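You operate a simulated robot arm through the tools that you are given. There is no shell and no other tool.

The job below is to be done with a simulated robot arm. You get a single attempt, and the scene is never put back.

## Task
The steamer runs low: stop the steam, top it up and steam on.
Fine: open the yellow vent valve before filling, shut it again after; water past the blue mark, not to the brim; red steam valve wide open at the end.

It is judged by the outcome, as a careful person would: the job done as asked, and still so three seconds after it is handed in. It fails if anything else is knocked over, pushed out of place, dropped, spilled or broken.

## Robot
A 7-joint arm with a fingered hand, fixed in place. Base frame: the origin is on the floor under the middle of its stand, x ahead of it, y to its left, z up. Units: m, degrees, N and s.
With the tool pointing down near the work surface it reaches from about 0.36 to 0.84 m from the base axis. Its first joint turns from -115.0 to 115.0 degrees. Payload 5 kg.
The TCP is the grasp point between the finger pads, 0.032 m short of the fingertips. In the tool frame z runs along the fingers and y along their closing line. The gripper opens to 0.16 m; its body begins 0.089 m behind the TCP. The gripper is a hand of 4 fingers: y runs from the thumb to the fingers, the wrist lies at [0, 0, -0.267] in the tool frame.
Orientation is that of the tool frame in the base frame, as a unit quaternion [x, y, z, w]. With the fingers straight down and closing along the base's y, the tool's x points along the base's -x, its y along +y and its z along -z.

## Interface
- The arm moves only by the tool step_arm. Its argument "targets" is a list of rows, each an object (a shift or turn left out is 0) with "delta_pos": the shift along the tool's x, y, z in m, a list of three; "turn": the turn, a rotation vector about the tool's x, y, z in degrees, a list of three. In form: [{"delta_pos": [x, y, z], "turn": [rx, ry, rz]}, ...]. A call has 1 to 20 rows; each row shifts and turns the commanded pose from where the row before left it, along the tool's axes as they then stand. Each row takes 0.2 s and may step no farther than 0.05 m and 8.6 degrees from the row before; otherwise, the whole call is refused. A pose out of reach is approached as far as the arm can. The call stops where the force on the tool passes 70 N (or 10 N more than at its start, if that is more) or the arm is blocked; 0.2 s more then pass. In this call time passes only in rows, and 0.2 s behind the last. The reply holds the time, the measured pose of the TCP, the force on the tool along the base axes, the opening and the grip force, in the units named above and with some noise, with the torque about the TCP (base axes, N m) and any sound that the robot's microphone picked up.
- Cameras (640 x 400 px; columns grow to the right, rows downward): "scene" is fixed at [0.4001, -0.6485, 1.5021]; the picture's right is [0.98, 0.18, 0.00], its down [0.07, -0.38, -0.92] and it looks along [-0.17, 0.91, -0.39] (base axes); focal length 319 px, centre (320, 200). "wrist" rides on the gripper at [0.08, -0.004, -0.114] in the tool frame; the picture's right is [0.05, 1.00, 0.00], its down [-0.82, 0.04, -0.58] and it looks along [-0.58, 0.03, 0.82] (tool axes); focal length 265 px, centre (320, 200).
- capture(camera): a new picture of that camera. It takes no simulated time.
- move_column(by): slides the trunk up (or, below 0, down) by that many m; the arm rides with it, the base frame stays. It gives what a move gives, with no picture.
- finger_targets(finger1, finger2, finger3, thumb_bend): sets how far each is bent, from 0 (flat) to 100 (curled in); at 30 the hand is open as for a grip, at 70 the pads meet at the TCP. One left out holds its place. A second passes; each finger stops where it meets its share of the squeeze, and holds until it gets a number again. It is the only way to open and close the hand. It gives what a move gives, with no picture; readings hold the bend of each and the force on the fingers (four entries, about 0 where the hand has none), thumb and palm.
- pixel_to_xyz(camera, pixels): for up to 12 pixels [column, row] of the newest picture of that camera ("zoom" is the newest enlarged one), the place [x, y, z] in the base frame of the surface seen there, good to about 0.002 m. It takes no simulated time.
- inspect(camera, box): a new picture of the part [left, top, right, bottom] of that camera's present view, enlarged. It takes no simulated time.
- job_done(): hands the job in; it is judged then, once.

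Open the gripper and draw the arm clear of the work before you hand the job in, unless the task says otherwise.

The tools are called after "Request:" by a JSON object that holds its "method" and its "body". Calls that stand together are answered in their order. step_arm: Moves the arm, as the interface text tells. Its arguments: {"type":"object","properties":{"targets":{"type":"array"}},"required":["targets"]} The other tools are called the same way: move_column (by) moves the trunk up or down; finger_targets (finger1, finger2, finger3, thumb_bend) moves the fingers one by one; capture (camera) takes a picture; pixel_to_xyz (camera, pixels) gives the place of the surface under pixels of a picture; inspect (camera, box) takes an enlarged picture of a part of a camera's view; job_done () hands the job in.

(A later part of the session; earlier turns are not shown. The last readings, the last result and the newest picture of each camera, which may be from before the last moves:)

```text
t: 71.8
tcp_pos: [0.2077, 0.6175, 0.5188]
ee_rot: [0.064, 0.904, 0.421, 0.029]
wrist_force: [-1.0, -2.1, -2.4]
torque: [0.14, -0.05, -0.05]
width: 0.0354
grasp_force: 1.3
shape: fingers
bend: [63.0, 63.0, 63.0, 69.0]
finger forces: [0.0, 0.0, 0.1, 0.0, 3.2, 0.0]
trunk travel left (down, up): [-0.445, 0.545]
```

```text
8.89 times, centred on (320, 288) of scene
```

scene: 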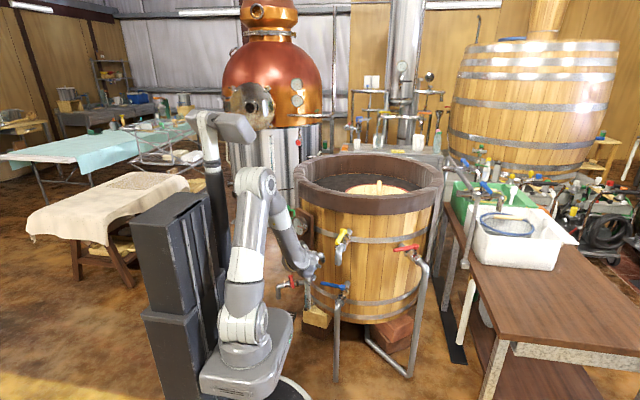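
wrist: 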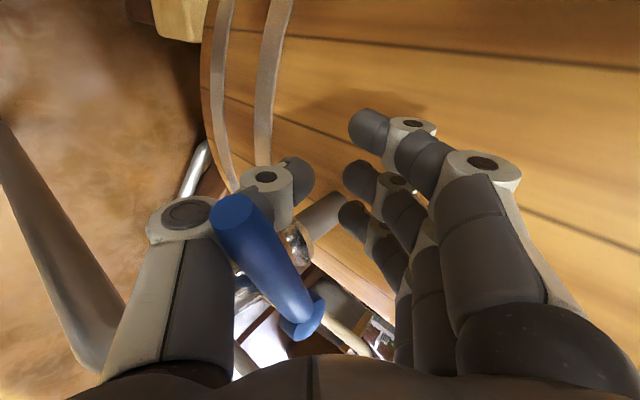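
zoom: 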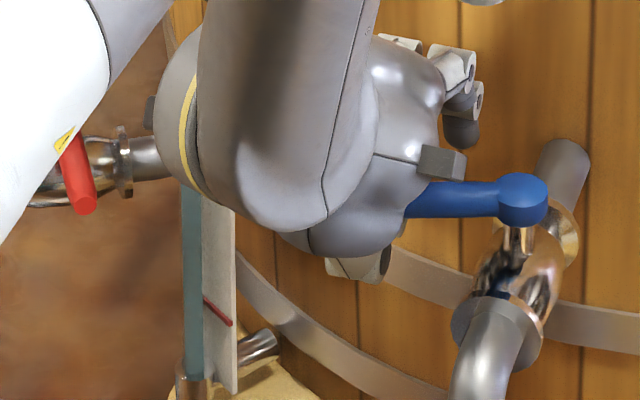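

The blue lever is still about 18° open, held in the thumb's crook and still pushable. I push on toward the tub 3 cm in small steps; the fingertips keep about 2 cm from the staves.

Request:
{"method": "step_arm", "body": {"targets": [{"delta_pos": [0, 0.0064, 0.0077]}, {"delta_pos": [0, 0.0064, 0.0077]}]}}

Request:
{"method": "capture", "body": {"camera": "wrist"}}

Request:
{"method": "pixel_to_xyz", "body": {"camera": "wrist", "pixels": [[232, 215], [250, 240], [280, 285], [305, 318]]}}

```text
t: 72.4
tcp_pos: [0.2106, 0.6368, 0.5194]
ee_rot: [0.064, 0.904, 0.421, 0.029]
wrist_force: [-2.9, -1.6, -2.5]
torque: [0.1, 0.01, -0.16]
width: 0.0355
grasp_force: 1.8
shape: fingers
bend: [63.0, 63.0, 63.0, 69.0]
finger forces: [0.1, 0.0, 0.0, 0.0, 3.0, 0.1]
trunk travel left (down, up): [-0.445, 0.545]
```

```text
taken
```

wrist: 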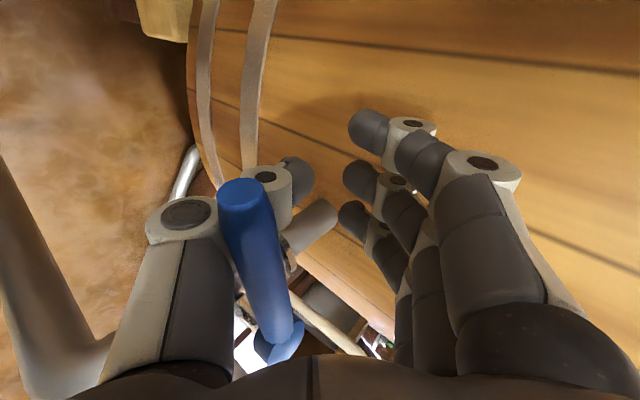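

```text
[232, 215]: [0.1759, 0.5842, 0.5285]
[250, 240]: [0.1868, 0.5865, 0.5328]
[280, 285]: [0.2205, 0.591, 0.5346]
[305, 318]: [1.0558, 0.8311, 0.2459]
```

The lever is now at about 180°, 8° from shut. I push about 1 cm more, watching the force.

Request:
{"method": "step_arm", "body": {"targets": [{"delta_pos": [0, 0.0051, 0.0061]}, {"delta_pos": [0, 0.0032, 0.0038]}]}}

Request:
{"method": "capture", "body": {"camera": "wrist"}}

Request:
{"method": "pixel_to_xyz", "body": {"camera": "wrist", "pixels": [[240, 200], [250, 240], [275, 285], [380, 120], [350, 175], [390, 90]]}}

```text
t: 73.0
tcp_pos: [0.212, 0.6489, 0.5193]
ee_rot: [0.064, 0.905, 0.42, 0.029]
wrist_force: [-7.3, -19.8, 3.2]
torque: [-0.17, 0.05, -0.24]
width: 0.0369
grasp_force: 7.1
shape: fingers
bend: [63.0, 63.0, 63.0, 69.0]
finger forces: [0.0, 0.1, 0.2, 0.1, 14.7, 0.1]
trunk travel left (down, up): [-0.445, 0.545]
```

```text
taken
```

wrist: 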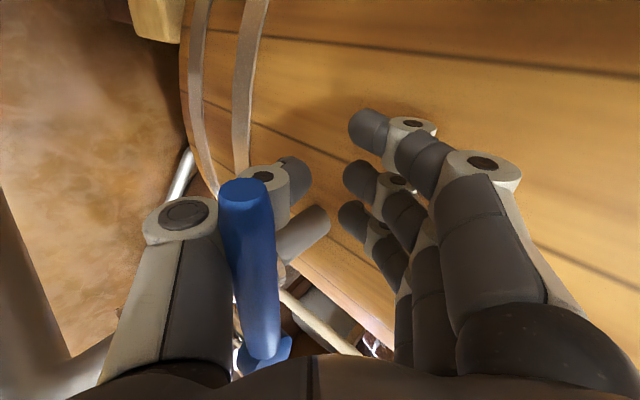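

```text
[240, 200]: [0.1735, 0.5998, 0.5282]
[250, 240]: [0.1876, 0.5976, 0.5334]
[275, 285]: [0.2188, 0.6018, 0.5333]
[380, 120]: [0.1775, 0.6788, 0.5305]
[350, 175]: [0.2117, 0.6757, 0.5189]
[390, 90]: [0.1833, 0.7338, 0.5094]
```

Force went to 20 N with the lever tip at (0.1735,0.600), exactly its original shut place, so blue is closed. I ease the pressure and open the thumb to free it.

Request:
{"method": "step_arm", "body": {"targets": [{"delta_pos": [0, -0.0045, -0.0054]}]}}

Request:
{"method": "finger_targets", "body": {"thumb_bend": 42, "finger1": 58, "finger2": 58, "finger3": 58}}

Request:
{"method": "capture", "body": {"camera": "wrist"}}

Request:
{"method": "inspect", "body": {"camera": "scene", "box": [285, 240, 365, 320]}}

```text
t: 73.4
tcp_pos: [0.2133, 0.6446, 0.5203]
ee_rot: [0.063, 0.904, 0.423, 0.03]
wrist_force: [-1.4, 0.4, -4.3]
torque: [0.2, -0.02, -0.09]
width: 0.0355
grasp_force: 1.4
shape: fingers
bend: [63.0, 63.0, 63.0, 69.0]
finger forces: [0.0, 0.0, 0.0, 0.1, 3.4, 0.1]
trunk travel left (down, up): [-0.445, 0.545]
```

```text
t: 74.4
tcp_pos: [0.2138, 0.6433, 0.5199]
ee_rot: [0.065, 0.904, 0.422, 0.03]
wrist_force: [0.4, -5.6, -0.2]
torque: [0.01, 0.04, -0.15]
width: 0.0926
grasp_force: 2.0
shape: fingers
bend: [57.0, 59.0, 60.0, 42.0]
finger forces: [0.1, 2.3, 3.3, 0.1, 0.1, 0.0]
trunk travel left (down, up): [-0.445, 0.545]
```

```text
taken
```

wrist: 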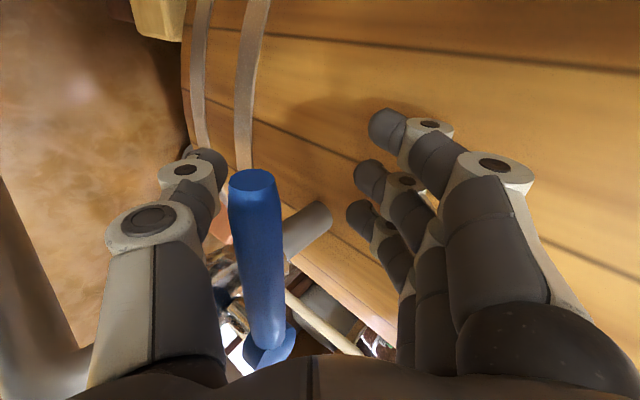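

```text
5.00 times, centred on (325, 280) of scene
```

zoom: 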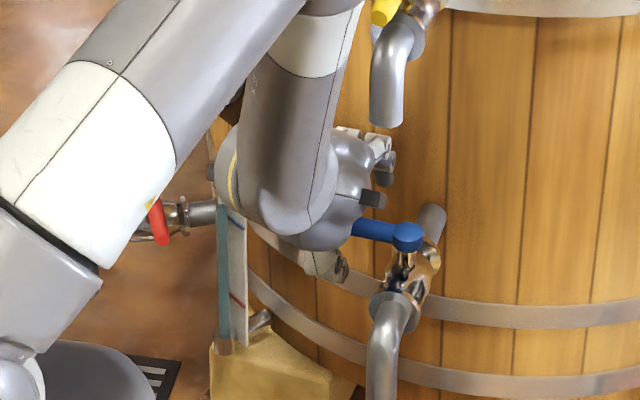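

The thumb is clear of the lever; the fingertips lightly touch the staves (3 N). I withdraw straight back along the tool axis in small steps.

Request:
{"method": "step_arm", "body": {"targets": [{"delta_pos": [0, 0, -0.015]}, {"delta_pos": [0, 0, -0.02]}, {"delta_pos": [0, 0, -0.02]}]}}

Request:
{"method": "capture", "body": {"camera": "wrist"}}

Request:
{"method": "pixel_to_xyz", "body": {"camera": "wrist", "pixels": [[255, 180], [260, 220], [265, 260]]}}

```text
t: 75.2
tcp_pos: [0.2081, 0.6021, 0.5539]
ee_rot: [0.063, 0.904, 0.421, 0.029]
wrist_force: [0.0, 1.3, -0.6]
torque: [0.03, -0.01, -0.02]
width: 0.0927
grasp_force: 0.1
shape: fingers
bend: [57.0, 57.0, 57.0, 42.0]
finger forces: [0.0, 0.1, 0.0, 0.1, 0.0, 0.0]
trunk travel left (down, up): [-0.445, 0.545]
```

```text
taken
```

wrist: 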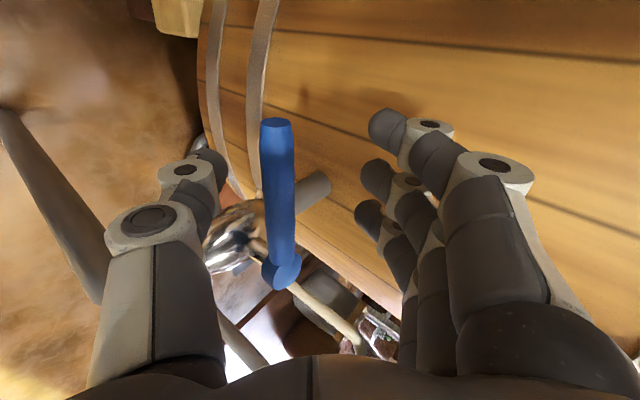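

```text
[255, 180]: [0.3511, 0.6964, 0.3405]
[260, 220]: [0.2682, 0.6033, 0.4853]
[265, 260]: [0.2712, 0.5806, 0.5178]
```

The lever stayed put and is free. I back out further and then check lever angle and water level.

Request:
{"method": "step_arm", "body": {"targets": [{"delta_pos": [0, 0, -0.03]}, {"delta_pos": [0, 0, -0.03]}, {"delta_pos": [0.02, 0.01, -0.02]}, {"delta_pos": [0.02, 0.02, 0]}, {"delta_pos": [0.02, 0.02, 0]}]}}

Request:
{"method": "capture", "body": {"camera": "wrist"}}

Request:
{"method": "inspect", "body": {"camera": "scene", "box": [285, 220, 365, 320]}}

```text
t: 76.4
tcp_pos: [0.1446, 0.5824, 0.6456]
ee_rot: [0.063, 0.904, 0.421, 0.03]
wrist_force: [0.4, 0.3, 0.3]
torque: [0.0, -0.02, 0.01]
width: 0.0927
grasp_force: 0.0
shape: fingers
bend: [57.0, 57.0, 57.0, 42.0]
finger forces: [0.0, 0.0, 0.1, 0.0, 0.0, 0.0]
trunk travel left (down, up): [-0.445, 0.545]
```

```text
taken
```

wrist: 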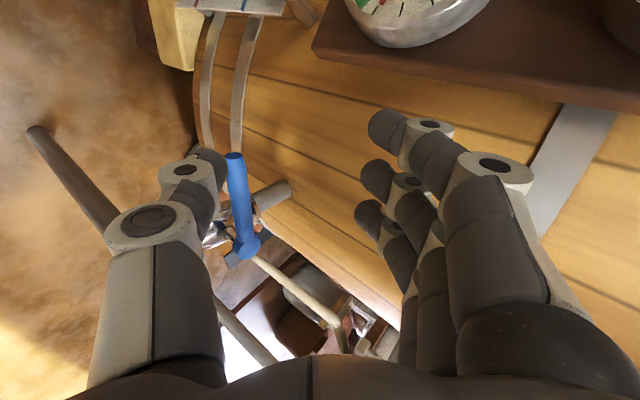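

```text
4.00 times, centred on (325, 270) of scene
```

zoom: 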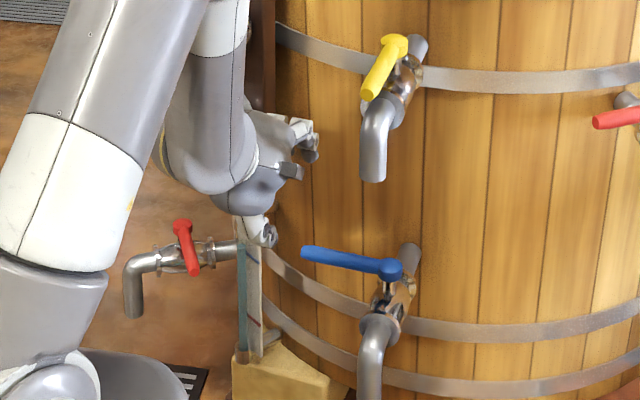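

Blue is shut across its pipe. I move a little away from the gauges, bring the hand upright again and measure lever and water level.

Request:
{"method": "pixel_to_xyz", "body": {"camera": "wrist", "pixels": [[236, 160], [242, 200], [246, 245]]}}

Request:
{"method": "step_arm", "body": {"targets": [{"delta_pos": [0, -0.0193, -0.023]}, {"delta_pos": [0, -0.0193, -0.023]}, {"turn": [8.4, 0, 0]}, {"turn": [8.4, 0, 0]}, {"turn": [8.4, 0, 0]}, {"turn": [8.3, 0, 0]}, {"turn": [8.3, 0, 0]}, {"turn": [8.2, 0, 0]}]}}

Request:
{"method": "inspect", "body": {"camera": "scene", "box": [285, 220, 365, 320]}}

Request:
{"method": "capture", "body": {"camera": "wrist"}}

```text
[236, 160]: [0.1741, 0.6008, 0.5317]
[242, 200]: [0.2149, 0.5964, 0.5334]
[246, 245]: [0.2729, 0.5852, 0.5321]
```

```text
t: 78.2
tcp_pos: [0.1354, 0.5203, 0.6449]
ee_rot: [0.071, 0.997, -0.002, 0.0]
wrist_force: [0.6, -0.3, 0.1]
torque: [0.05, -0.01, 0.04]
width: 0.0932
grasp_force: 0.0
shape: fingers
bend: [57.0, 57.0, 57.0, 42.0]
finger forces: [0.0, 0.1, 0.0, 0.0, 0.1, 0.0]
trunk travel left (down, up): [-0.445, 0.545]
```

```text
4.00 times, centred on (325, 270) of scene
```

zoom: 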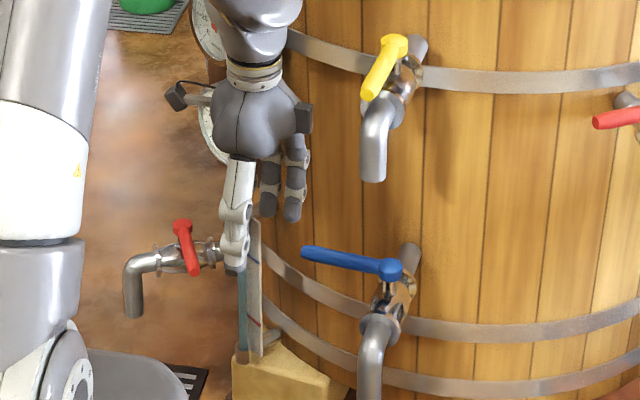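

```text
taken
```

wrist: 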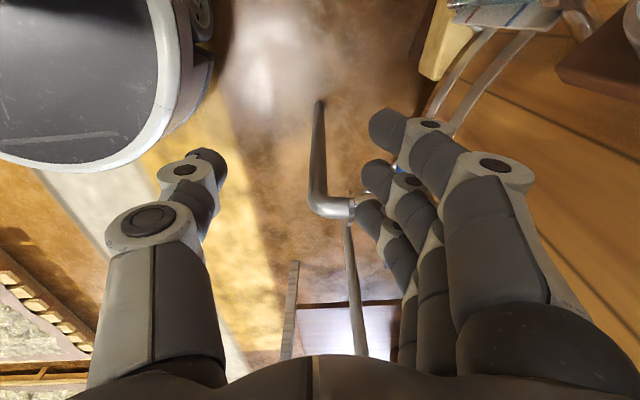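

Blue lever measures back at its original shut line. I raise the trunk by 0.28 m, then check the water level.

Request:
{"method": "move_column", "body": {"by": 0.28}}

Request:
{"method": "inspect", "body": {"camera": "scene", "box": [285, 255, 335, 320]}}

Request:
{"method": "pixel_to_xyz", "body": {"camera": "zoom", "pixels": [[262, 140], [262, 160]]}}

```text
t: 81.1
tcp_pos: [0.1368, 0.5209, 0.9253]
ee_rot: [0.07, 0.998, 0.0, 0.0]
wrist_force: [0.3, 0.2, -0.5]
torque: [-0.01, -0.02, 0.01]
width: 0.0934
grasp_force: 0.0
shape: fingers
bend: [57.0, 57.0, 57.0, 42.0]
finger forces: [0.0, 0.0, 0.1, 0.0, 0.0, 0.0]
trunk travel left (down, up): [-0.725, 0.265]
```

```text
6.15 times, centred on (310, 288) of scene
```

zoom: 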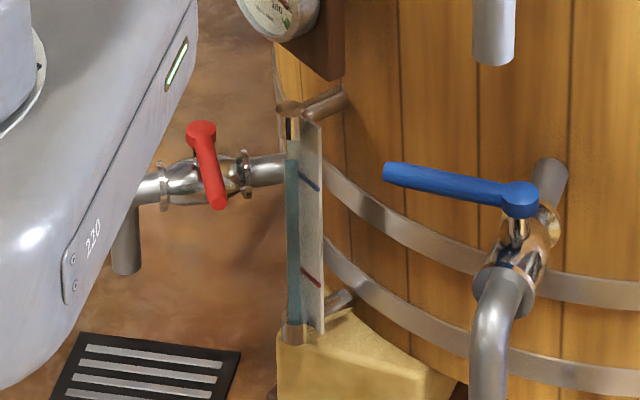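

```text
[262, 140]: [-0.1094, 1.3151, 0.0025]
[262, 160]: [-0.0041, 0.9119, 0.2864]
```

The water column now ends clearly above the blue mark. I zoom closer to measure it and to confirm it has stopped rising.

Request:
{"method": "inspect", "body": {"camera": "scene", "box": [298, 270, 318, 290]}}

Request:
{"method": "pixel_to_xyz", "body": {"camera": "scene", "pixels": [[305.3, 281.0], [305.3, 282.0], [305.3, 279.0], [308, 284]]}}

```text
16.00 times, centred on (308, 280) of scene
```

zoom: 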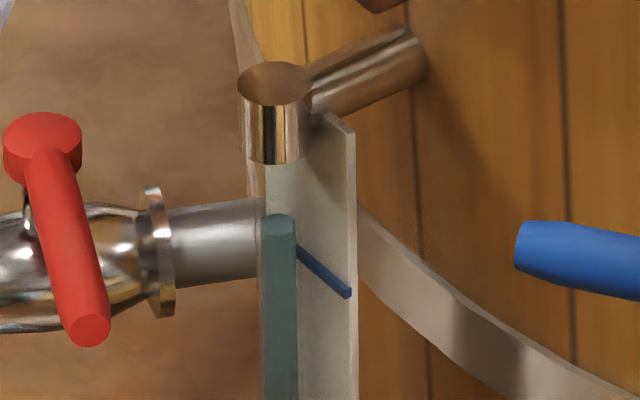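

```text
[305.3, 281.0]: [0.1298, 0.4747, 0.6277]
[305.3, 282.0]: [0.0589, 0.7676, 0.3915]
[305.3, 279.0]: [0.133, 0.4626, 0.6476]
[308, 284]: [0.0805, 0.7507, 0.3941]
```

The water surface is at zoom (278,222), between the blue mark (297,248) and the cap (165). I measure the height.

Request:
{"method": "pixel_to_xyz", "body": {"camera": "zoom", "pixels": [[279, 222], [279, 245], [300, 250], [275, 160], [279, 190]]}}

Request:
{"method": "step_arm", "body": {"targets": [{"delta_pos": [0, 0, 0]}, {"delta_pos": [0, 0, 0]}, {"delta_pos": [0, 0, 0]}, {"delta_pos": [0, 0, 0]}, {"delta_pos": [0, 0, 0]}, {"delta_pos": [0, 0, 0]}, {"delta_pos": [0, 0, 0]}, {"delta_pos": [0, 0, 0]}, {"delta_pos": [0, 0, 0]}, {"delta_pos": [0, 0, 0]}]}}

Request:
{"method": "inspect", "body": {"camera": "scene", "box": [298, 270, 318, 290]}}

Request:
{"method": "inspect", "body": {"camera": "scene", "box": [285, 200, 365, 300]}}

```text
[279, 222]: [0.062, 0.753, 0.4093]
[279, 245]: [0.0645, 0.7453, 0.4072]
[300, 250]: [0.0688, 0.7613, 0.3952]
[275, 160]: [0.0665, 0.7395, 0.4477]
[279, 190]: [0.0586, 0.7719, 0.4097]
```

```text
t: 83.3
tcp_pos: [0.136, 0.521, 0.9258]
ee_rot: [0.07, 0.998, -0.001, 0.001]
wrist_force: [-0.2, 0.7, 0.0]
torque: [0.03, -0.05, 0.0]
width: 0.0934
grasp_force: 0.0
shape: fingers
bend: [57.0, 57.0, 57.0, 42.0]
finger forces: [0.0, 0.0, 0.1, 0.1, 0.0, 0.0]
trunk travel left (down, up): [-0.725, 0.265]
```

```text
16.00 times, centred on (308, 280) of scene
```

zoom: 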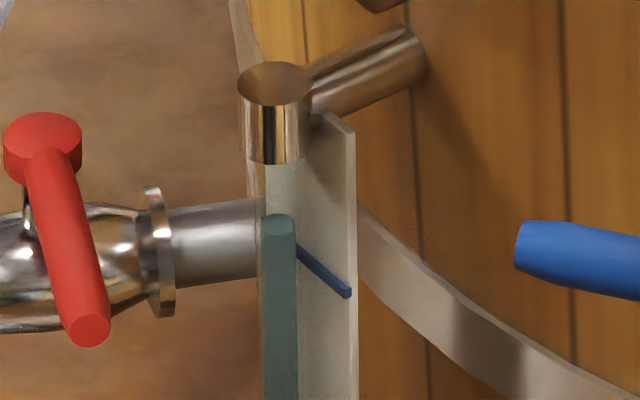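

```text
4.00 times, centred on (325, 250) of scene
```

zoom: 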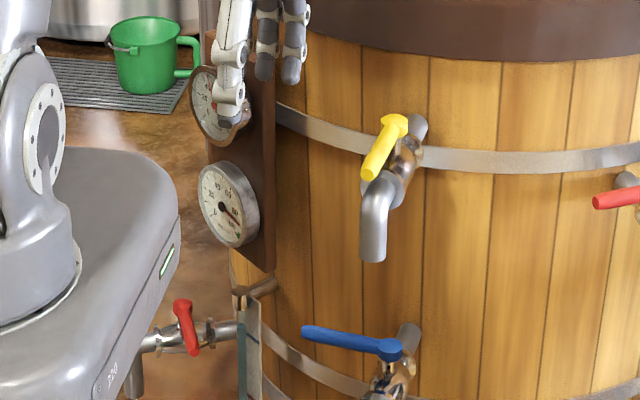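

The level is steady at z 0.409 – 17 mm over the blue mark, 3 cm under the cap. Next I shut the yellow vent: move over its lever and turn the hand to straddle it.

Request:
{"method": "step_arm", "body": {"targets": [{"delta_pos": [-0.046, -0.0032, -0.025]}, {"delta_pos": [-0.046, -0.0032, -0.025]}, {"delta_pos": [-0.046, -0.0032, -0.025]}, {"turn": [0, 0, -8.5]}, {"turn": [0, 0, -8.5]}, {"turn": [0, 0, -8.5]}, {"turn": [0, 0, -8.5]}, {"turn": [0, 0, -8.5]}, {"turn": [0, 0, -8.5]}, {"turn": [0, 0, -8.5]}, {"turn": [0, 0, -8.5]}, {"turn": [0, 0, -8.5]}, {"turn": [0, 0, -8.5]}, {"turn": [0, 0, -5.0]}]}}

Request:
{"method": "finger_targets", "body": {"finger1": 55, "finger2": 55, "finger3": 55, "thumb_bend": 55}}

Request:
{"method": "capture", "body": {"camera": "wrist"}}

```text
refused: row 1 steps farther than a row can; nothing moved
```

```text
t: 84.3
tcp_pos: [0.1358, 0.5211, 0.9259]
ee_rot: [0.07, 0.998, 0.0, 0.0]
wrist_force: [0.0, 0.1, 0.3]
torque: [0.05, 0.02, -0.01]
width: 0.0719
grasp_force: 0.1
shape: fingers
bend: [55.0, 55.0, 55.0, 55.0]
finger forces: [0.0, 0.1, 0.0, 0.1, 0.1, 0.1]
trunk travel left (down, up): [-0.725, 0.265]
```

```text
taken
```

wrist: 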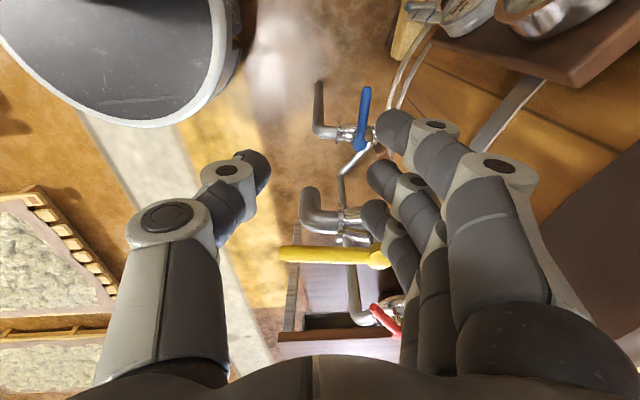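

The call was refused because the first row was a bit over 5 cm; the hand has not moved. I repeat it with four smaller rows.

Request:
{"method": "step_arm", "body": {"targets": [{"delta_pos": [0, 0, -0.04]}, {"delta_pos": [0, 0, -0.035]}, {"delta_pos": [-0.046, -0.0032, 0]}, {"delta_pos": [-0.046, -0.0032, 0]}, {"delta_pos": [-0.046, -0.0032, 0]}, {"turn": [0, 0, -8.5]}, {"turn": [0, 0, -8.5]}, {"turn": [0, 0, -8.5]}, {"turn": [0, 0, -8.5]}, {"turn": [0, 0, -8.5]}, {"turn": [0, 0, -8.5]}, {"turn": [0, 0, -8.5]}, {"turn": [0, 0, -8.5]}, {"turn": [0, 0, -8.5]}, {"turn": [0, 0, -8.5]}, {"turn": [0, 0, -5.0]}]}}

Request:
{"method": "capture", "body": {"camera": "wrist"}}

```text
t: 87.7
tcp_pos: [0.2713, 0.4935, 0.9994]
ee_rot: [-0.657, 0.754, 0.0, 0.0]
wrist_force: [0.1, 0.1, -0.1]
torque: [-0.04, 0.01, 0.0]
width: 0.072
grasp_force: 0.1
shape: fingers
bend: [55.0, 55.0, 55.0, 55.0]
finger forces: [0.0, 0.0, 0.0, 0.0, 0.0, 0.1]
trunk travel left (down, up): [-0.725, 0.265]
```

```text
taken
```

wrist: 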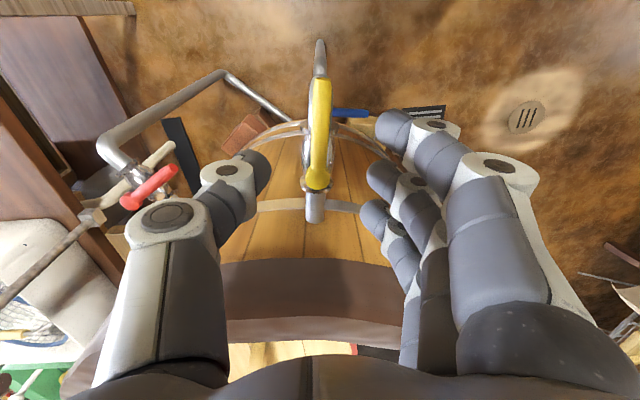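

Lever and hand are well aligned (hub (317,180), tip (320,85) between thumb and fingers). I measure, then lower.

Request:
{"method": "pixel_to_xyz", "body": {"camera": "wrist", "pixels": [[317, 182], [319, 150], [320, 120], [321, 85], [262, 160], [385, 125], [372, 180]]}}

```text
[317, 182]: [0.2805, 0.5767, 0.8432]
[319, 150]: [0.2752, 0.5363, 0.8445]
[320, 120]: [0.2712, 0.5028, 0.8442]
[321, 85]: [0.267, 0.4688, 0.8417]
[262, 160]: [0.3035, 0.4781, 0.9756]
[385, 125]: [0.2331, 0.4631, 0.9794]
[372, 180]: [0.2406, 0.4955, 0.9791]
```

The lever's line passes x=0.270 at my TCP. I lower 0.152 m around it and narrow the hand.

Request:
{"method": "step_arm", "body": {"targets": [{"delta_pos": [0, 0, 0.04]}, {"delta_pos": [0, 0, 0.04]}, {"delta_pos": [0, 0, 0.03]}, {"delta_pos": [0, 0, 0.022]}, {"delta_pos": [0, 0, 0.02]}]}}

Request:
{"method": "finger_targets", "body": {"finger1": 63, "finger2": 63, "finger3": 63, "thumb_bend": 63}}

Request:
{"method": "capture", "body": {"camera": "wrist"}}

```text
t: 88.9
tcp_pos: [0.2701, 0.4939, 0.8472]
ee_rot: [-0.657, 0.754, 0.0, 0.001]
wrist_force: [0.0, -0.2, -0.5]
torque: [0.0, -0.03, 0.01]
width: 0.0718
grasp_force: 0.0
shape: fingers
bend: [55.0, 55.0, 55.0, 55.0]
finger forces: [0.0, 0.0, 0.1, 0.1, 0.1, 0.0]
trunk travel left (down, up): [-0.725, 0.265]
```

```text
t: 89.9
tcp_pos: [0.2704, 0.4942, 0.8483]
ee_rot: [-0.656, 0.755, 0.0, 0.0]
wrist_force: [0.1, 0.3, -0.5]
torque: [0.0, 0.0, 0.02]
width: 0.0438
grasp_force: 0.1
shape: fingers
bend: [63.0, 63.0, 63.0, 63.0]
finger forces: [0.0, 0.1, 0.0, 0.0, 0.0, 0.0]
trunk travel left (down, up): [-0.725, 0.265]
```

```text
taken
```

wrist: 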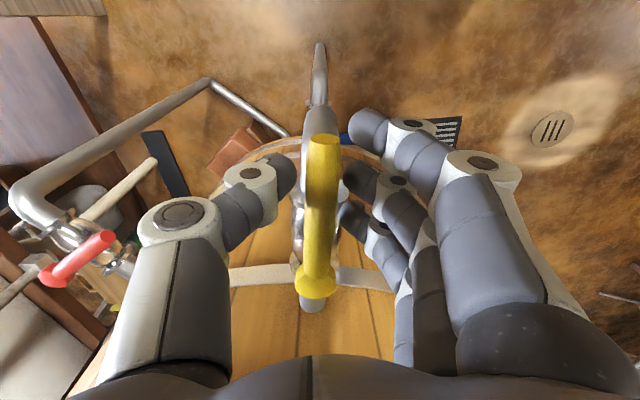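

Lever sits midway between thumb and fingers. I swing it clockwise back toward closed, first six steps.

Request:
{"method": "step_arm", "body": {"targets": [{"delta_pos": [-0.00068, 0.01044, 0], "turn": [0, 0, 7.5]}, {"delta_pos": [-0.00068, 0.01044, 0], "turn": [0, 0, 7.5]}, {"delta_pos": [-0.00068, 0.01044, 0], "turn": [0, 0, 7.5]}, {"delta_pos": [-0.00068, 0.01044, 0], "turn": [0, 0, 7.5]}, {"delta_pos": [-0.00068, 0.01044, 0], "turn": [0, 0, 7.5]}, {"delta_pos": [-0.00068, 0.01044, 0], "turn": [0, 0, 7.5]}]}}

Request:
{"method": "capture", "body": {"camera": "wrist"}}

```text
t: 91.3
tcp_pos: [0.2179, 0.5238, 0.8484]
ee_rot: [-0.315, 0.949, -0.001, 0.0]
wrist_force: [-0.8, -3.7, -0.5]
torque: [-0.01, 0.01, -0.03]
width: 0.0457
grasp_force: 1.7
shape: fingers
bend: [63.0, 63.0, 63.0, 62.0]
finger forces: [0.1, 0.0, 0.0, 0.0, 2.0, 0.0]
trunk travel left (down, up): [-0.725, 0.265]
```

```text
taken
```

wrist: 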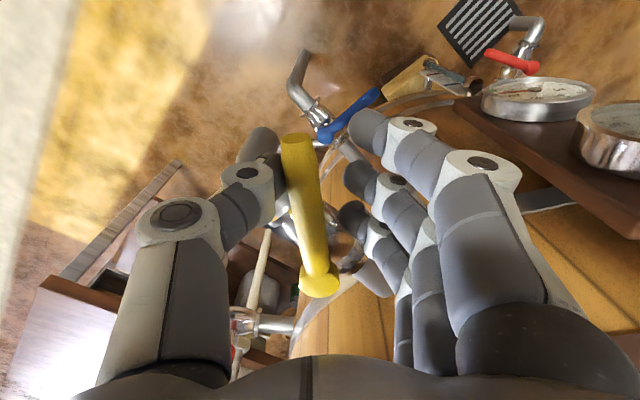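

The thumb carries the lever along with about 4 N. I continue the remaining arc toward the closed stop.

Request:
{"method": "step_arm", "body": {"targets": [{"delta_pos": [-0.00068, 0.01044, 0], "turn": [0, 0, 7.5]}, {"delta_pos": [-0.00068, 0.01044, 0], "turn": [0, 0, 7.5]}, {"delta_pos": [-0.00068, 0.01044, 0], "turn": [0, 0, 7.5]}, {"delta_pos": [-0.00068, 0.01044, 0], "turn": [0, 0, 7.5]}, {"delta_pos": [-0.00068, 0.01044, 0], "turn": [0, 0, 7.5]}, {"delta_pos": [-0.00068, 0.01044, 0], "turn": [0, 0, 7.5]}, {"delta_pos": [-0.0003, 0.006, 0], "turn": [0, 0, 2]}]}}

Request:
{"method": "capture", "body": {"camera": "wrist"}}

Request:
{"method": "pixel_to_xyz", "body": {"camera": "wrist", "pixels": [[320, 280], [310, 230], [302, 190], [296, 150]]}}

```text
t: 92.9
tcp_pos: [0.2025, 0.5897, 0.8477]
ee_rot: [0.088, 0.996, 0.0, 0.0]
wrist_force: [-3.9, -2.2, -1.2]
torque: [-0.03, 0.04, -0.04]
width: 0.0464
grasp_force: 1.7
shape: fingers
bend: [63.0, 63.0, 63.0, 62.0]
finger forces: [0.0, 0.1, 0.0, 0.0, 3.0, 0.0]
trunk travel left (down, up): [-0.725, 0.265]
```

```text
taken
```

wrist: 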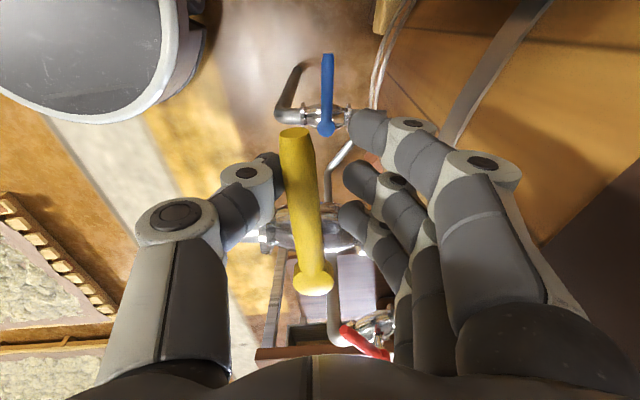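

```text
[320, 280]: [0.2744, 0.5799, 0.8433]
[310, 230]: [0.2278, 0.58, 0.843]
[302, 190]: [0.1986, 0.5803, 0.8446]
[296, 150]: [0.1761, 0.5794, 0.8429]
```

The lever is at about 176°, some 4° short of its original 172°. I push a little more in small steps.

Request:
{"method": "step_arm", "body": {"targets": [{"delta_pos": [0, 0.006, 0]}, {"delta_pos": [0, 0.005, 0]}]}}

Request:
{"method": "capture", "body": {"camera": "wrist"}}

Request:
{"method": "pixel_to_xyz", "body": {"camera": "wrist", "pixels": [[320, 280], [310, 230], [302, 190], [296, 150], [290, 140]]}}

```text
t: 93.5
tcp_pos: [0.2046, 0.5982, 0.8491]
ee_rot: [0.088, 0.996, 0.0, 0.0]
wrist_force: [-4.3, -4.7, 0.1]
torque: [-0.07, 0.04, -0.07]
width: 0.0481
grasp_force: 2.4
shape: fingers
bend: [63.0, 63.0, 63.0, 62.0]
finger forces: [0.1, 0.0, 0.1, 0.0, 5.5, 0.0]
trunk travel left (down, up): [-0.725, 0.265]
```

```text
taken
```

wrist: 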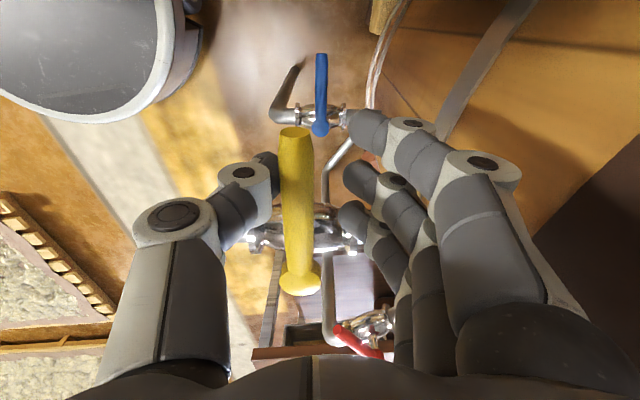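

```text
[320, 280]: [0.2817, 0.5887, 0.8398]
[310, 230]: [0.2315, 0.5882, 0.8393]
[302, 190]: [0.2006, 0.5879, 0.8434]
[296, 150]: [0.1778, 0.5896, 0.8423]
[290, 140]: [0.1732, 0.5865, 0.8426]
```

The tip is back at its original place (0.175,0.589). A last small push to confirm the stop.

Request:
{"method": "step_arm", "body": {"targets": [{"delta_pos": [0, 0.006, 0]}]}}

Request:
{"method": "capture", "body": {"camera": "wrist"}}

Request:
{"method": "pixel_to_xyz", "body": {"camera": "wrist", "pixels": [[295, 280], [296, 230], [296, 190], [294, 150], [293, 138]]}}

```text
t: 93.9
tcp_pos: [0.2063, 0.6038, 0.8472]
ee_rot: [0.088, 0.996, -0.001, 0.0]
wrist_force: [-5.3, -11.5, 3.0]
torque: [-0.29, 0.12, -0.14]
width: 0.0526
grasp_force: 5.1
shape: fingers
bend: [63.0, 63.0, 63.0, 61.0]
finger forces: [0.0, 0.1, 0.0, 0.1, 10.8, 0.0]
trunk travel left (down, up): [-0.725, 0.265]
```

```text
taken
```

wrist: 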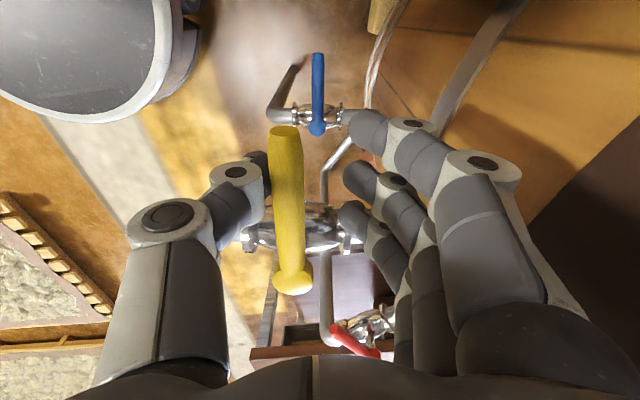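

```text
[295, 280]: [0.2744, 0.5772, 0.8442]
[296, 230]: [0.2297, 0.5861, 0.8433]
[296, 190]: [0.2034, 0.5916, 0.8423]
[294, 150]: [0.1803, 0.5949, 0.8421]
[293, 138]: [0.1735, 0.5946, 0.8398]
```

Force 11 N and lever past the original line by elasticity only: yellow is shut. I back off, open the hand and lift.

Request:
{"method": "step_arm", "body": {"targets": [{"delta_pos": [0, -0.01, 0]}, {"delta_pos": [0, -0.008, 0]}]}}

Request:
{"method": "finger_targets", "body": {"finger1": 55, "finger2": 55, "finger3": 55, "thumb_bend": 55}}

Request:
{"method": "step_arm", "body": {"targets": [{"delta_pos": [0, 0, -0.03]}, {"delta_pos": [0, 0, -0.04]}, {"delta_pos": [0, 0, -0.04]}, {"delta_pos": [0, 0, -0.04]}, {"delta_pos": [0, 0, -0.04]}, {"delta_pos": [0, 0, -0.03]}]}}

Request:
{"method": "inspect", "body": {"camera": "scene", "box": [280, 190, 440, 310]}}

Request:
{"method": "inspect", "body": {"camera": "scene", "box": [298, 270, 318, 290]}}

```text
t: 94.5
tcp_pos: [0.2057, 0.588, 0.849]
ee_rot: [0.087, 0.996, 0.001, 0.0]
wrist_force: [0.0, -0.8, 0.7]
torque: [0.03, 0.01, 0.0]
width: 0.044
grasp_force: 0.0
shape: fingers
bend: [63.0, 63.0, 63.0, 63.0]
finger forces: [0.0, 0.0, 0.0, 0.0, 0.1, 0.1]
trunk travel left (down, up): [-0.725, 0.265]
```

```text
t: 95.5
tcp_pos: [0.2046, 0.5874, 0.8482]
ee_rot: [0.086, 0.996, -0.001, 0.0]
wrist_force: [0.6, -0.4, 0.5]
torque: [0.01, -0.02, 0.02]
width: 0.0709
grasp_force: 0.0
shape: fingers
bend: [55.0, 55.0, 55.0, 55.0]
finger forces: [0.0, 0.0, 0.0, 0.1, 0.1, 0.1]
trunk travel left (down, up): [-0.725, 0.265]
```

```text
t: 96.9
tcp_pos: [0.2047, 0.5885, 1.0694]
ee_rot: [0.087, 0.996, 0.0, 0.0]
wrist_force: [-0.2, 0.1, -0.1]
torque: [0.05, -0.02, 0.0]
width: 0.0712
grasp_force: 0.1
shape: fingers
bend: [55.0, 55.0, 55.0, 55.0]
finger forces: [0.1, 0.1, 0.0, 0.1, 0.0, 0.0]
trunk travel left (down, up): [-0.725, 0.265]
```

```text
3.33 times, centred on (360, 250) of scene
```

zoom: 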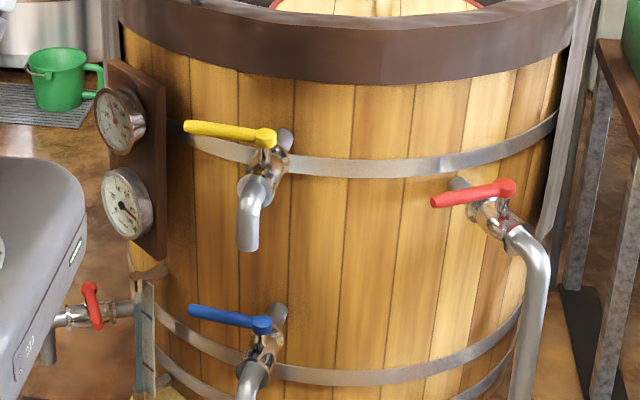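

```text
16.00 times, centred on (308, 280) of scene
```

zoom: 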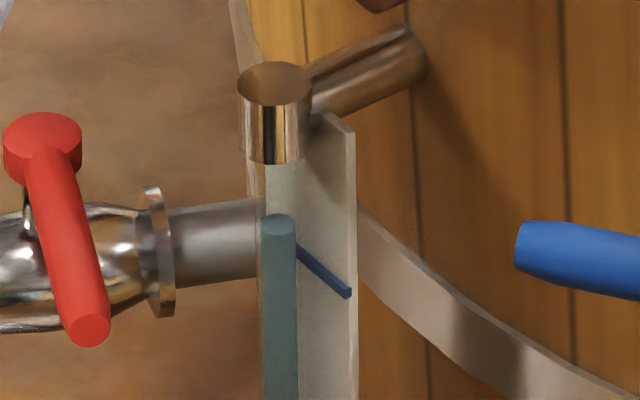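

Yellow is shut, blue is shut and the level holds at z≈0.409. Now I travel high back toward the red valve.

Request:
{"method": "step_arm", "body": {"targets": [{"delta_pos": [-0.042, 0.0, 0]}, {"delta_pos": [-0.042, 0.0, 0]}, {"delta_pos": [-0.042, 0.0, 0]}, {"delta_pos": [-0.042, 0.0, 0]}, {"delta_pos": [-0.042, 0.0, 0]}, {"delta_pos": [-0.042, 0.0, 0]}, {"delta_pos": [-0.035, 0.0, 0]}, {"turn": [0, 0, 8.4]}, {"turn": [0, 0, 8.4]}, {"turn": [0, 0, 8.4]}, {"turn": [0, 0, 8.4]}, {"turn": [0, 0, 8.4]}, {"turn": [0, 0, 8.0]}, {"turn": [-7.5, 0, 0]}, {"turn": [-7.5, 0, 0]}]}}

Request:
{"method": "step_arm", "body": {"targets": [{"turn": [0, 0, 8.2]}, {"turn": [0, 0, 8.2]}, {"turn": [0, 0, 8.2]}, {"turn": [0, 0, 8.2]}, {"turn": [0, 0, 8.2]}, {"turn": [0, 0, 8.2]}, {"turn": [0, 0, 8.2]}, {"turn": [0, 0, 8.2]}, {"turn": [0, 0, 8.2]}, {"turn": [0, 0, 8.2]}, {"turn": [0, 0, 8.0]}]}}

Request:
{"method": "capture", "body": {"camera": "wrist"}}

```text
t: 100.1
tcp_pos: [0.4858, 0.5376, 1.0683]
ee_rot: [0.496, 0.858, 0.114, 0.066]
wrist_force: [-1.4, 0.5, -0.5]
torque: [0.0, 0.02, 0.01]
width: 0.0712
grasp_force: 0.0
shape: fingers
bend: [55.0, 55.0, 55.0, 55.0]
finger forces: [0.0, 0.1, 0.1, 0.0, 0.1, 0.0]
trunk travel left (down, up): [-0.725, 0.265]
```

```text
t: 102.5
tcp_pos: [0.4857, 0.5393, 1.0681]
ee_rot: [0.958, 0.255, 0.126, -0.034]
wrist_force: [0.9, -0.2, 0.6]
torque: [0.05, 0.0, 0.01]
width: 0.0711
grasp_force: 0.1
shape: fingers
bend: [55.0, 55.0, 55.0, 55.0]
finger forces: [0.0, 0.0, 0.1, 0.0, 0.1, 0.0]
trunk travel left (down, up): [-0.725, 0.265]
```

```text
taken
```

wrist: 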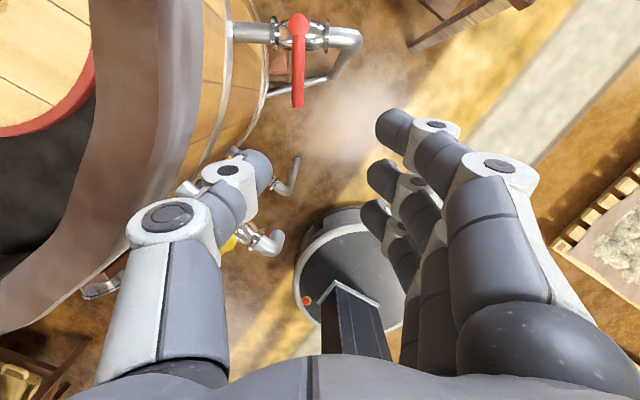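

The closed red lever is in view (hub (298,25), tip (298,105)). I measure it.

Request:
{"method": "pixel_to_xyz", "body": {"camera": "wrist", "pixels": [[298, 25], [298, 50], [298, 80], [298, 102], [245, 35], [345, 40], [265, 180], [385, 125], [378, 175]]}}

```text
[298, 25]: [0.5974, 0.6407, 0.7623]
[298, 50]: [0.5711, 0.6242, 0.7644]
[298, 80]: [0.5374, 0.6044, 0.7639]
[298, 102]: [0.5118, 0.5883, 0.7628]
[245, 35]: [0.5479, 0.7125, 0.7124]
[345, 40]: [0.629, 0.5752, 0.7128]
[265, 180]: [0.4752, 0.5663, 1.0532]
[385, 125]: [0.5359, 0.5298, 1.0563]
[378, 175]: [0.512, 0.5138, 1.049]
```

The lever centre for grasping is (0.528,0.598,0.756). I line up and come down most of the way.

Request:
{"method": "step_arm", "body": {"targets": [{"delta_pos": [-0.0045, -0.01, 0.035]}, {"delta_pos": [-0.0045, -0.01, 0.035]}, {"delta_pos": [-0.0045, -0.0097, 0.035]}, {"delta_pos": [0, 0, 0.04]}, {"delta_pos": [0, 0, 0.035]}]}}

Request:
{"method": "capture", "body": {"camera": "wrist"}}

Request:
{"method": "pixel_to_xyz", "body": {"camera": "wrist", "pixels": [[320, 50], [320, 90], [320, 120], [320, 150]]}}

```text
t: 103.7
tcp_pos: [0.5016, 0.579, 0.8891]
ee_rot: [0.958, 0.257, 0.127, -0.034]
wrist_force: [0.5, -0.1, 0.2]
torque: [0.01, 0.02, -0.01]
width: 0.0712
grasp_force: 0.0
shape: fingers
bend: [55.0, 55.0, 55.0, 55.0]
finger forces: [0.0, 0.0, 0.0, 0.0, 0.1, 0.1]
trunk travel left (down, up): [-0.725, 0.265]
```

```text
taken
```

wrist: 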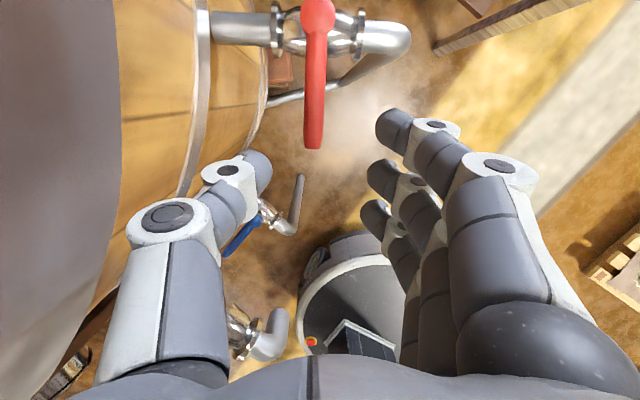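

```text
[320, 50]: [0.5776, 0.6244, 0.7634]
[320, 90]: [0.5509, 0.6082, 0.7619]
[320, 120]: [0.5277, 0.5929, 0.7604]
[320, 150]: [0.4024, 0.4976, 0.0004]
```

Lever is between thumb and fingers. I lower the last 12.5 cm and narrow the hand.

Request:
{"method": "step_arm", "body": {"targets": [{"delta_pos": [0, -0.003, 0.03]}, {"delta_pos": [0, 0, 0.03]}, {"delta_pos": [0, 0, 0.03]}, {"delta_pos": [0, 0, 0.02]}, {"delta_pos": [0, 0, 0.015]}]}}

Request:
{"method": "finger_targets", "body": {"finger1": 63, "finger2": 63, "finger3": 63, "thumb_bend": 63}}

Request:
{"method": "capture", "body": {"camera": "wrist"}}

Request:
{"method": "inspect", "body": {"camera": "scene", "box": [370, 190, 470, 290]}}

```text
t: 104.9
tcp_pos: [0.5273, 0.5993, 0.7689]
ee_rot: [0.957, 0.257, 0.126, -0.034]
wrist_force: [0.3, -0.6, 0.3]
torque: [0.0, 0.05, -0.02]
width: 0.0716
grasp_force: 0.1
shape: fingers
bend: [55.0, 55.0, 55.0, 55.0]
finger forces: [0.0, 0.0, 0.1, 0.0, 0.1, 0.0]
trunk travel left (down, up): [-0.725, 0.265]
```

```text
t: 105.9
tcp_pos: [0.526, 0.599, 0.7698]
ee_rot: [0.958, 0.257, 0.126, -0.034]
wrist_force: [-0.3, -0.3, 1.2]
torque: [-0.01, -0.01, 0.03]
width: 0.0441
grasp_force: 0.1
shape: fingers
bend: [63.0, 63.0, 63.0, 63.0]
finger forces: [0.1, 0.0, 0.1, 0.1, 0.0, 0.0]
trunk travel left (down, up): [-0.725, 0.265]
```

```text
taken
```

wrist: 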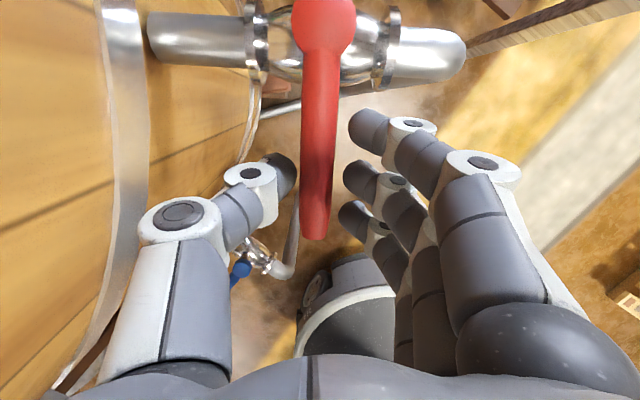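

```text
4.00 times, centred on (420, 240) of scene
```

zoom: 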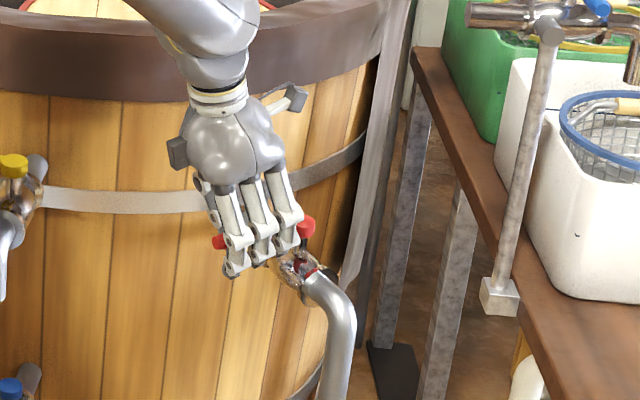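

The lever is well straddled. I swing it counter-clockwise back toward open, pushing with the thumb, first six steps.

Request:
{"method": "step_arm", "body": {"targets": [{"delta_pos": [0.00066, 0.01044, 0.00018], "turn": [0, 0, -7.5]}, {"delta_pos": [0.00062, 0.01043, 0.00053], "turn": [0, 0, -7.5]}, {"delta_pos": [0.00057, 0.01041, 0.00087], "turn": [0, 0, -7.5]}, {"delta_pos": [0.00054, 0.01038, 0.0012], "turn": [0, 0, -7.5]}, {"delta_pos": [0.00051, 0.01034, 0.00151], "turn": [0, 0, -7.5]}, {"delta_pos": [0.0005, 0.01029, 0.00179], "turn": [0, 0, -7.5]}]}}

Request:
{"method": "capture", "body": {"camera": "wrist"}}

```text
t: 107.3
tcp_pos: [0.5753, 0.5607, 0.769]
ee_rot: [0.786, 0.604, 0.129, 0.017]
wrist_force: [-1.0, 1.6, -0.3]
torque: [0.05, 0.03, 0.0]
width: 0.0456
grasp_force: 1.0
shape: fingers
bend: [63.0, 63.0, 63.0, 62.0]
finger forces: [0.1, 0.0, 0.1, 0.0, 1.4, 0.0]
trunk travel left (down, up): [-0.725, 0.265]
```

```text
taken
```

wrist: 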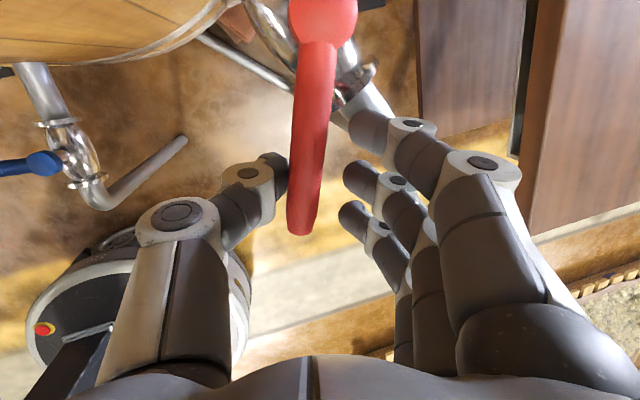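

The red lever follows with 2 N. I continue the remaining arc to the open stop.

Request:
{"method": "step_arm", "body": {"targets": [{"delta_pos": [0.00049, 0.01025, 0.00204], "turn": [0, 0, -7.5]}, {"delta_pos": [0.0005, 0.0102, 0.00226], "turn": [0, 0, -7.5]}, {"delta_pos": [0.00053, 0.01016, 0.00244], "turn": [0, 0, -7.5]}, {"delta_pos": [0.00056, 0.01013, 0.00258], "turn": [0, 0, -7.5]}, {"delta_pos": [0.00059, 0.0101, 0.00267], "turn": [0, 0, -7.5]}, {"delta_pos": [0.00064, 0.01009, 0.00271], "turn": [0, 0, -7.5]}]}}

Request:
{"method": "capture", "body": {"camera": "wrist"}}

Request:
{"method": "pixel_to_xyz", "body": {"camera": "wrist", "pixels": [[322, 20], [312, 100], [305, 160], [300, 215], [265, 30], [290, 130]]}}

```text
t: 108.7
tcp_pos: [0.6367, 0.57, 0.7686]
ee_rot: [0.495, 0.859, 0.113, 0.066]
wrist_force: [-2.7, 0.8, -1.3]
torque: [0.03, 0.06, -0.01]
width: 0.0454
grasp_force: 1.1
shape: fingers
bend: [63.0, 63.0, 63.0, 62.0]
finger forces: [0.1, 0.0, 0.0, 0.0, 2.3, 0.0]
trunk travel left (down, up): [-0.725, 0.265]
```

```text
taken
```

wrist: 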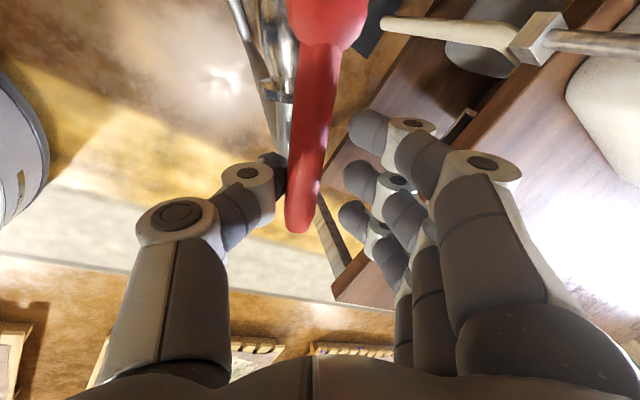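

```text
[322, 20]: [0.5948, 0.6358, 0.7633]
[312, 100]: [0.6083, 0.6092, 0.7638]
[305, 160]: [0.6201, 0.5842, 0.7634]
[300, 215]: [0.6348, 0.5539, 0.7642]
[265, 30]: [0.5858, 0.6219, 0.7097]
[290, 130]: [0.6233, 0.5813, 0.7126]
```

The lever stands at about -66°, originally -60°. I push on in small steps to its open stop.

Request:
{"method": "step_arm", "body": {"targets": [{"delta_pos": [0.0004, 0.0058, 0.0016], "turn": [0, 0, -3]}, {"delta_pos": [0.0004, 0.0058, 0.0016], "turn": [0, 0, -2]}]}}

Request:
{"method": "step_arm", "body": {"targets": [{"delta_pos": [0.0003, 0.0048, 0.0013]}]}}

Request:
{"method": "capture", "body": {"camera": "wrist"}}

Request:
{"method": "pixel_to_xyz", "body": {"camera": "wrist", "pixels": [[310, 20], [305, 100], [300, 160], [295, 215]]}}

```text
t: 109.3
tcp_pos: [0.6452, 0.5761, 0.7684]
ee_rot: [0.458, 0.879, 0.11, 0.069]
wrist_force: [-5.1, -2.9, 0.4]
torque: [-0.1, 0.12, 0.0]
width: 0.0475
grasp_force: 1.7
shape: fingers
bend: [63.0, 63.0, 63.0, 62.0]
finger forces: [0.1, 0.1, 0.1, 0.1, 4.9, 0.0]
trunk travel left (down, up): [-0.725, 0.265]
```

```text
t: 109.7
tcp_pos: [0.6493, 0.5793, 0.7701]
ee_rot: [0.457, 0.88, 0.11, 0.07]
wrist_force: [-8.6, -7.7, 1.0]
torque: [-0.2, 0.2, 0.02]
width: 0.0504
grasp_force: 3.8
shape: fingers
bend: [63.0, 63.0, 63.0, 61.0]
finger forces: [0.0, 0.0, 0.1, 0.1, 8.5, 0.0]
trunk travel left (down, up): [-0.725, 0.265]
```

```text
taken
```

wrist: 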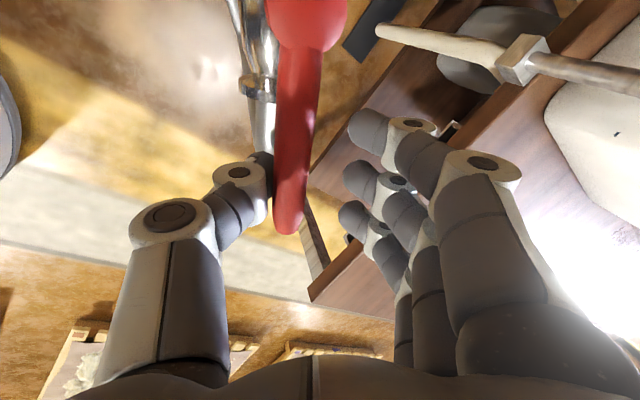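

```text
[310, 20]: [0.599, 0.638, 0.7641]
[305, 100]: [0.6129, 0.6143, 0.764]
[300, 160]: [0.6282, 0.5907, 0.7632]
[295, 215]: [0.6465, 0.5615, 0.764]
```

The lever is now at about -58°, at its original open position, and force is rising (12 N). One more small push confirms the stop.

Request:
{"method": "step_arm", "body": {"targets": [{"delta_pos": [0.0003, 0.005, 0.0014]}]}}

Request:
{"method": "capture", "body": {"camera": "wrist"}}

Request:
{"method": "pixel_to_xyz", "body": {"camera": "wrist", "pixels": [[305, 20], [300, 100], [295, 160], [290, 215]]}}

```text
t: 110.1
tcp_pos: [0.6524, 0.5822, 0.7695]
ee_rot: [0.458, 0.879, 0.109, 0.07]
wrist_force: [-13.2, -12.6, 3.9]
torque: [-0.26, 0.36, 0.01]
width: 0.0545
grasp_force: 6.6
shape: fingers
bend: [63.0, 63.0, 63.0, 61.0]
finger forces: [0.0, 0.0, 0.1, 0.0, 13.4, 0.0]
trunk travel left (down, up): [-0.725, 0.265]
```

```text
taken
```

wrist: 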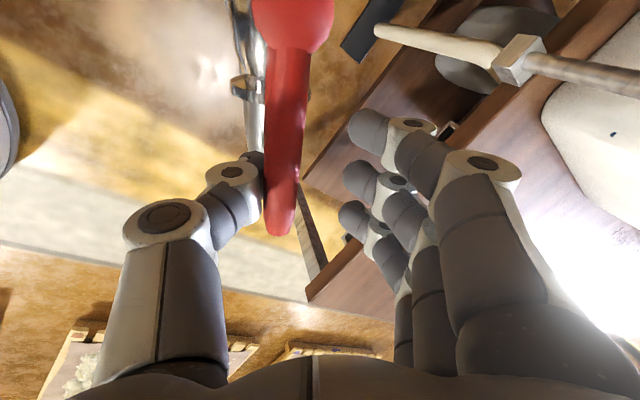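

```text
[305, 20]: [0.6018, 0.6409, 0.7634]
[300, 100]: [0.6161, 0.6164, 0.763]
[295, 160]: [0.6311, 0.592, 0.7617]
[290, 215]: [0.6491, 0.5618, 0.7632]
```

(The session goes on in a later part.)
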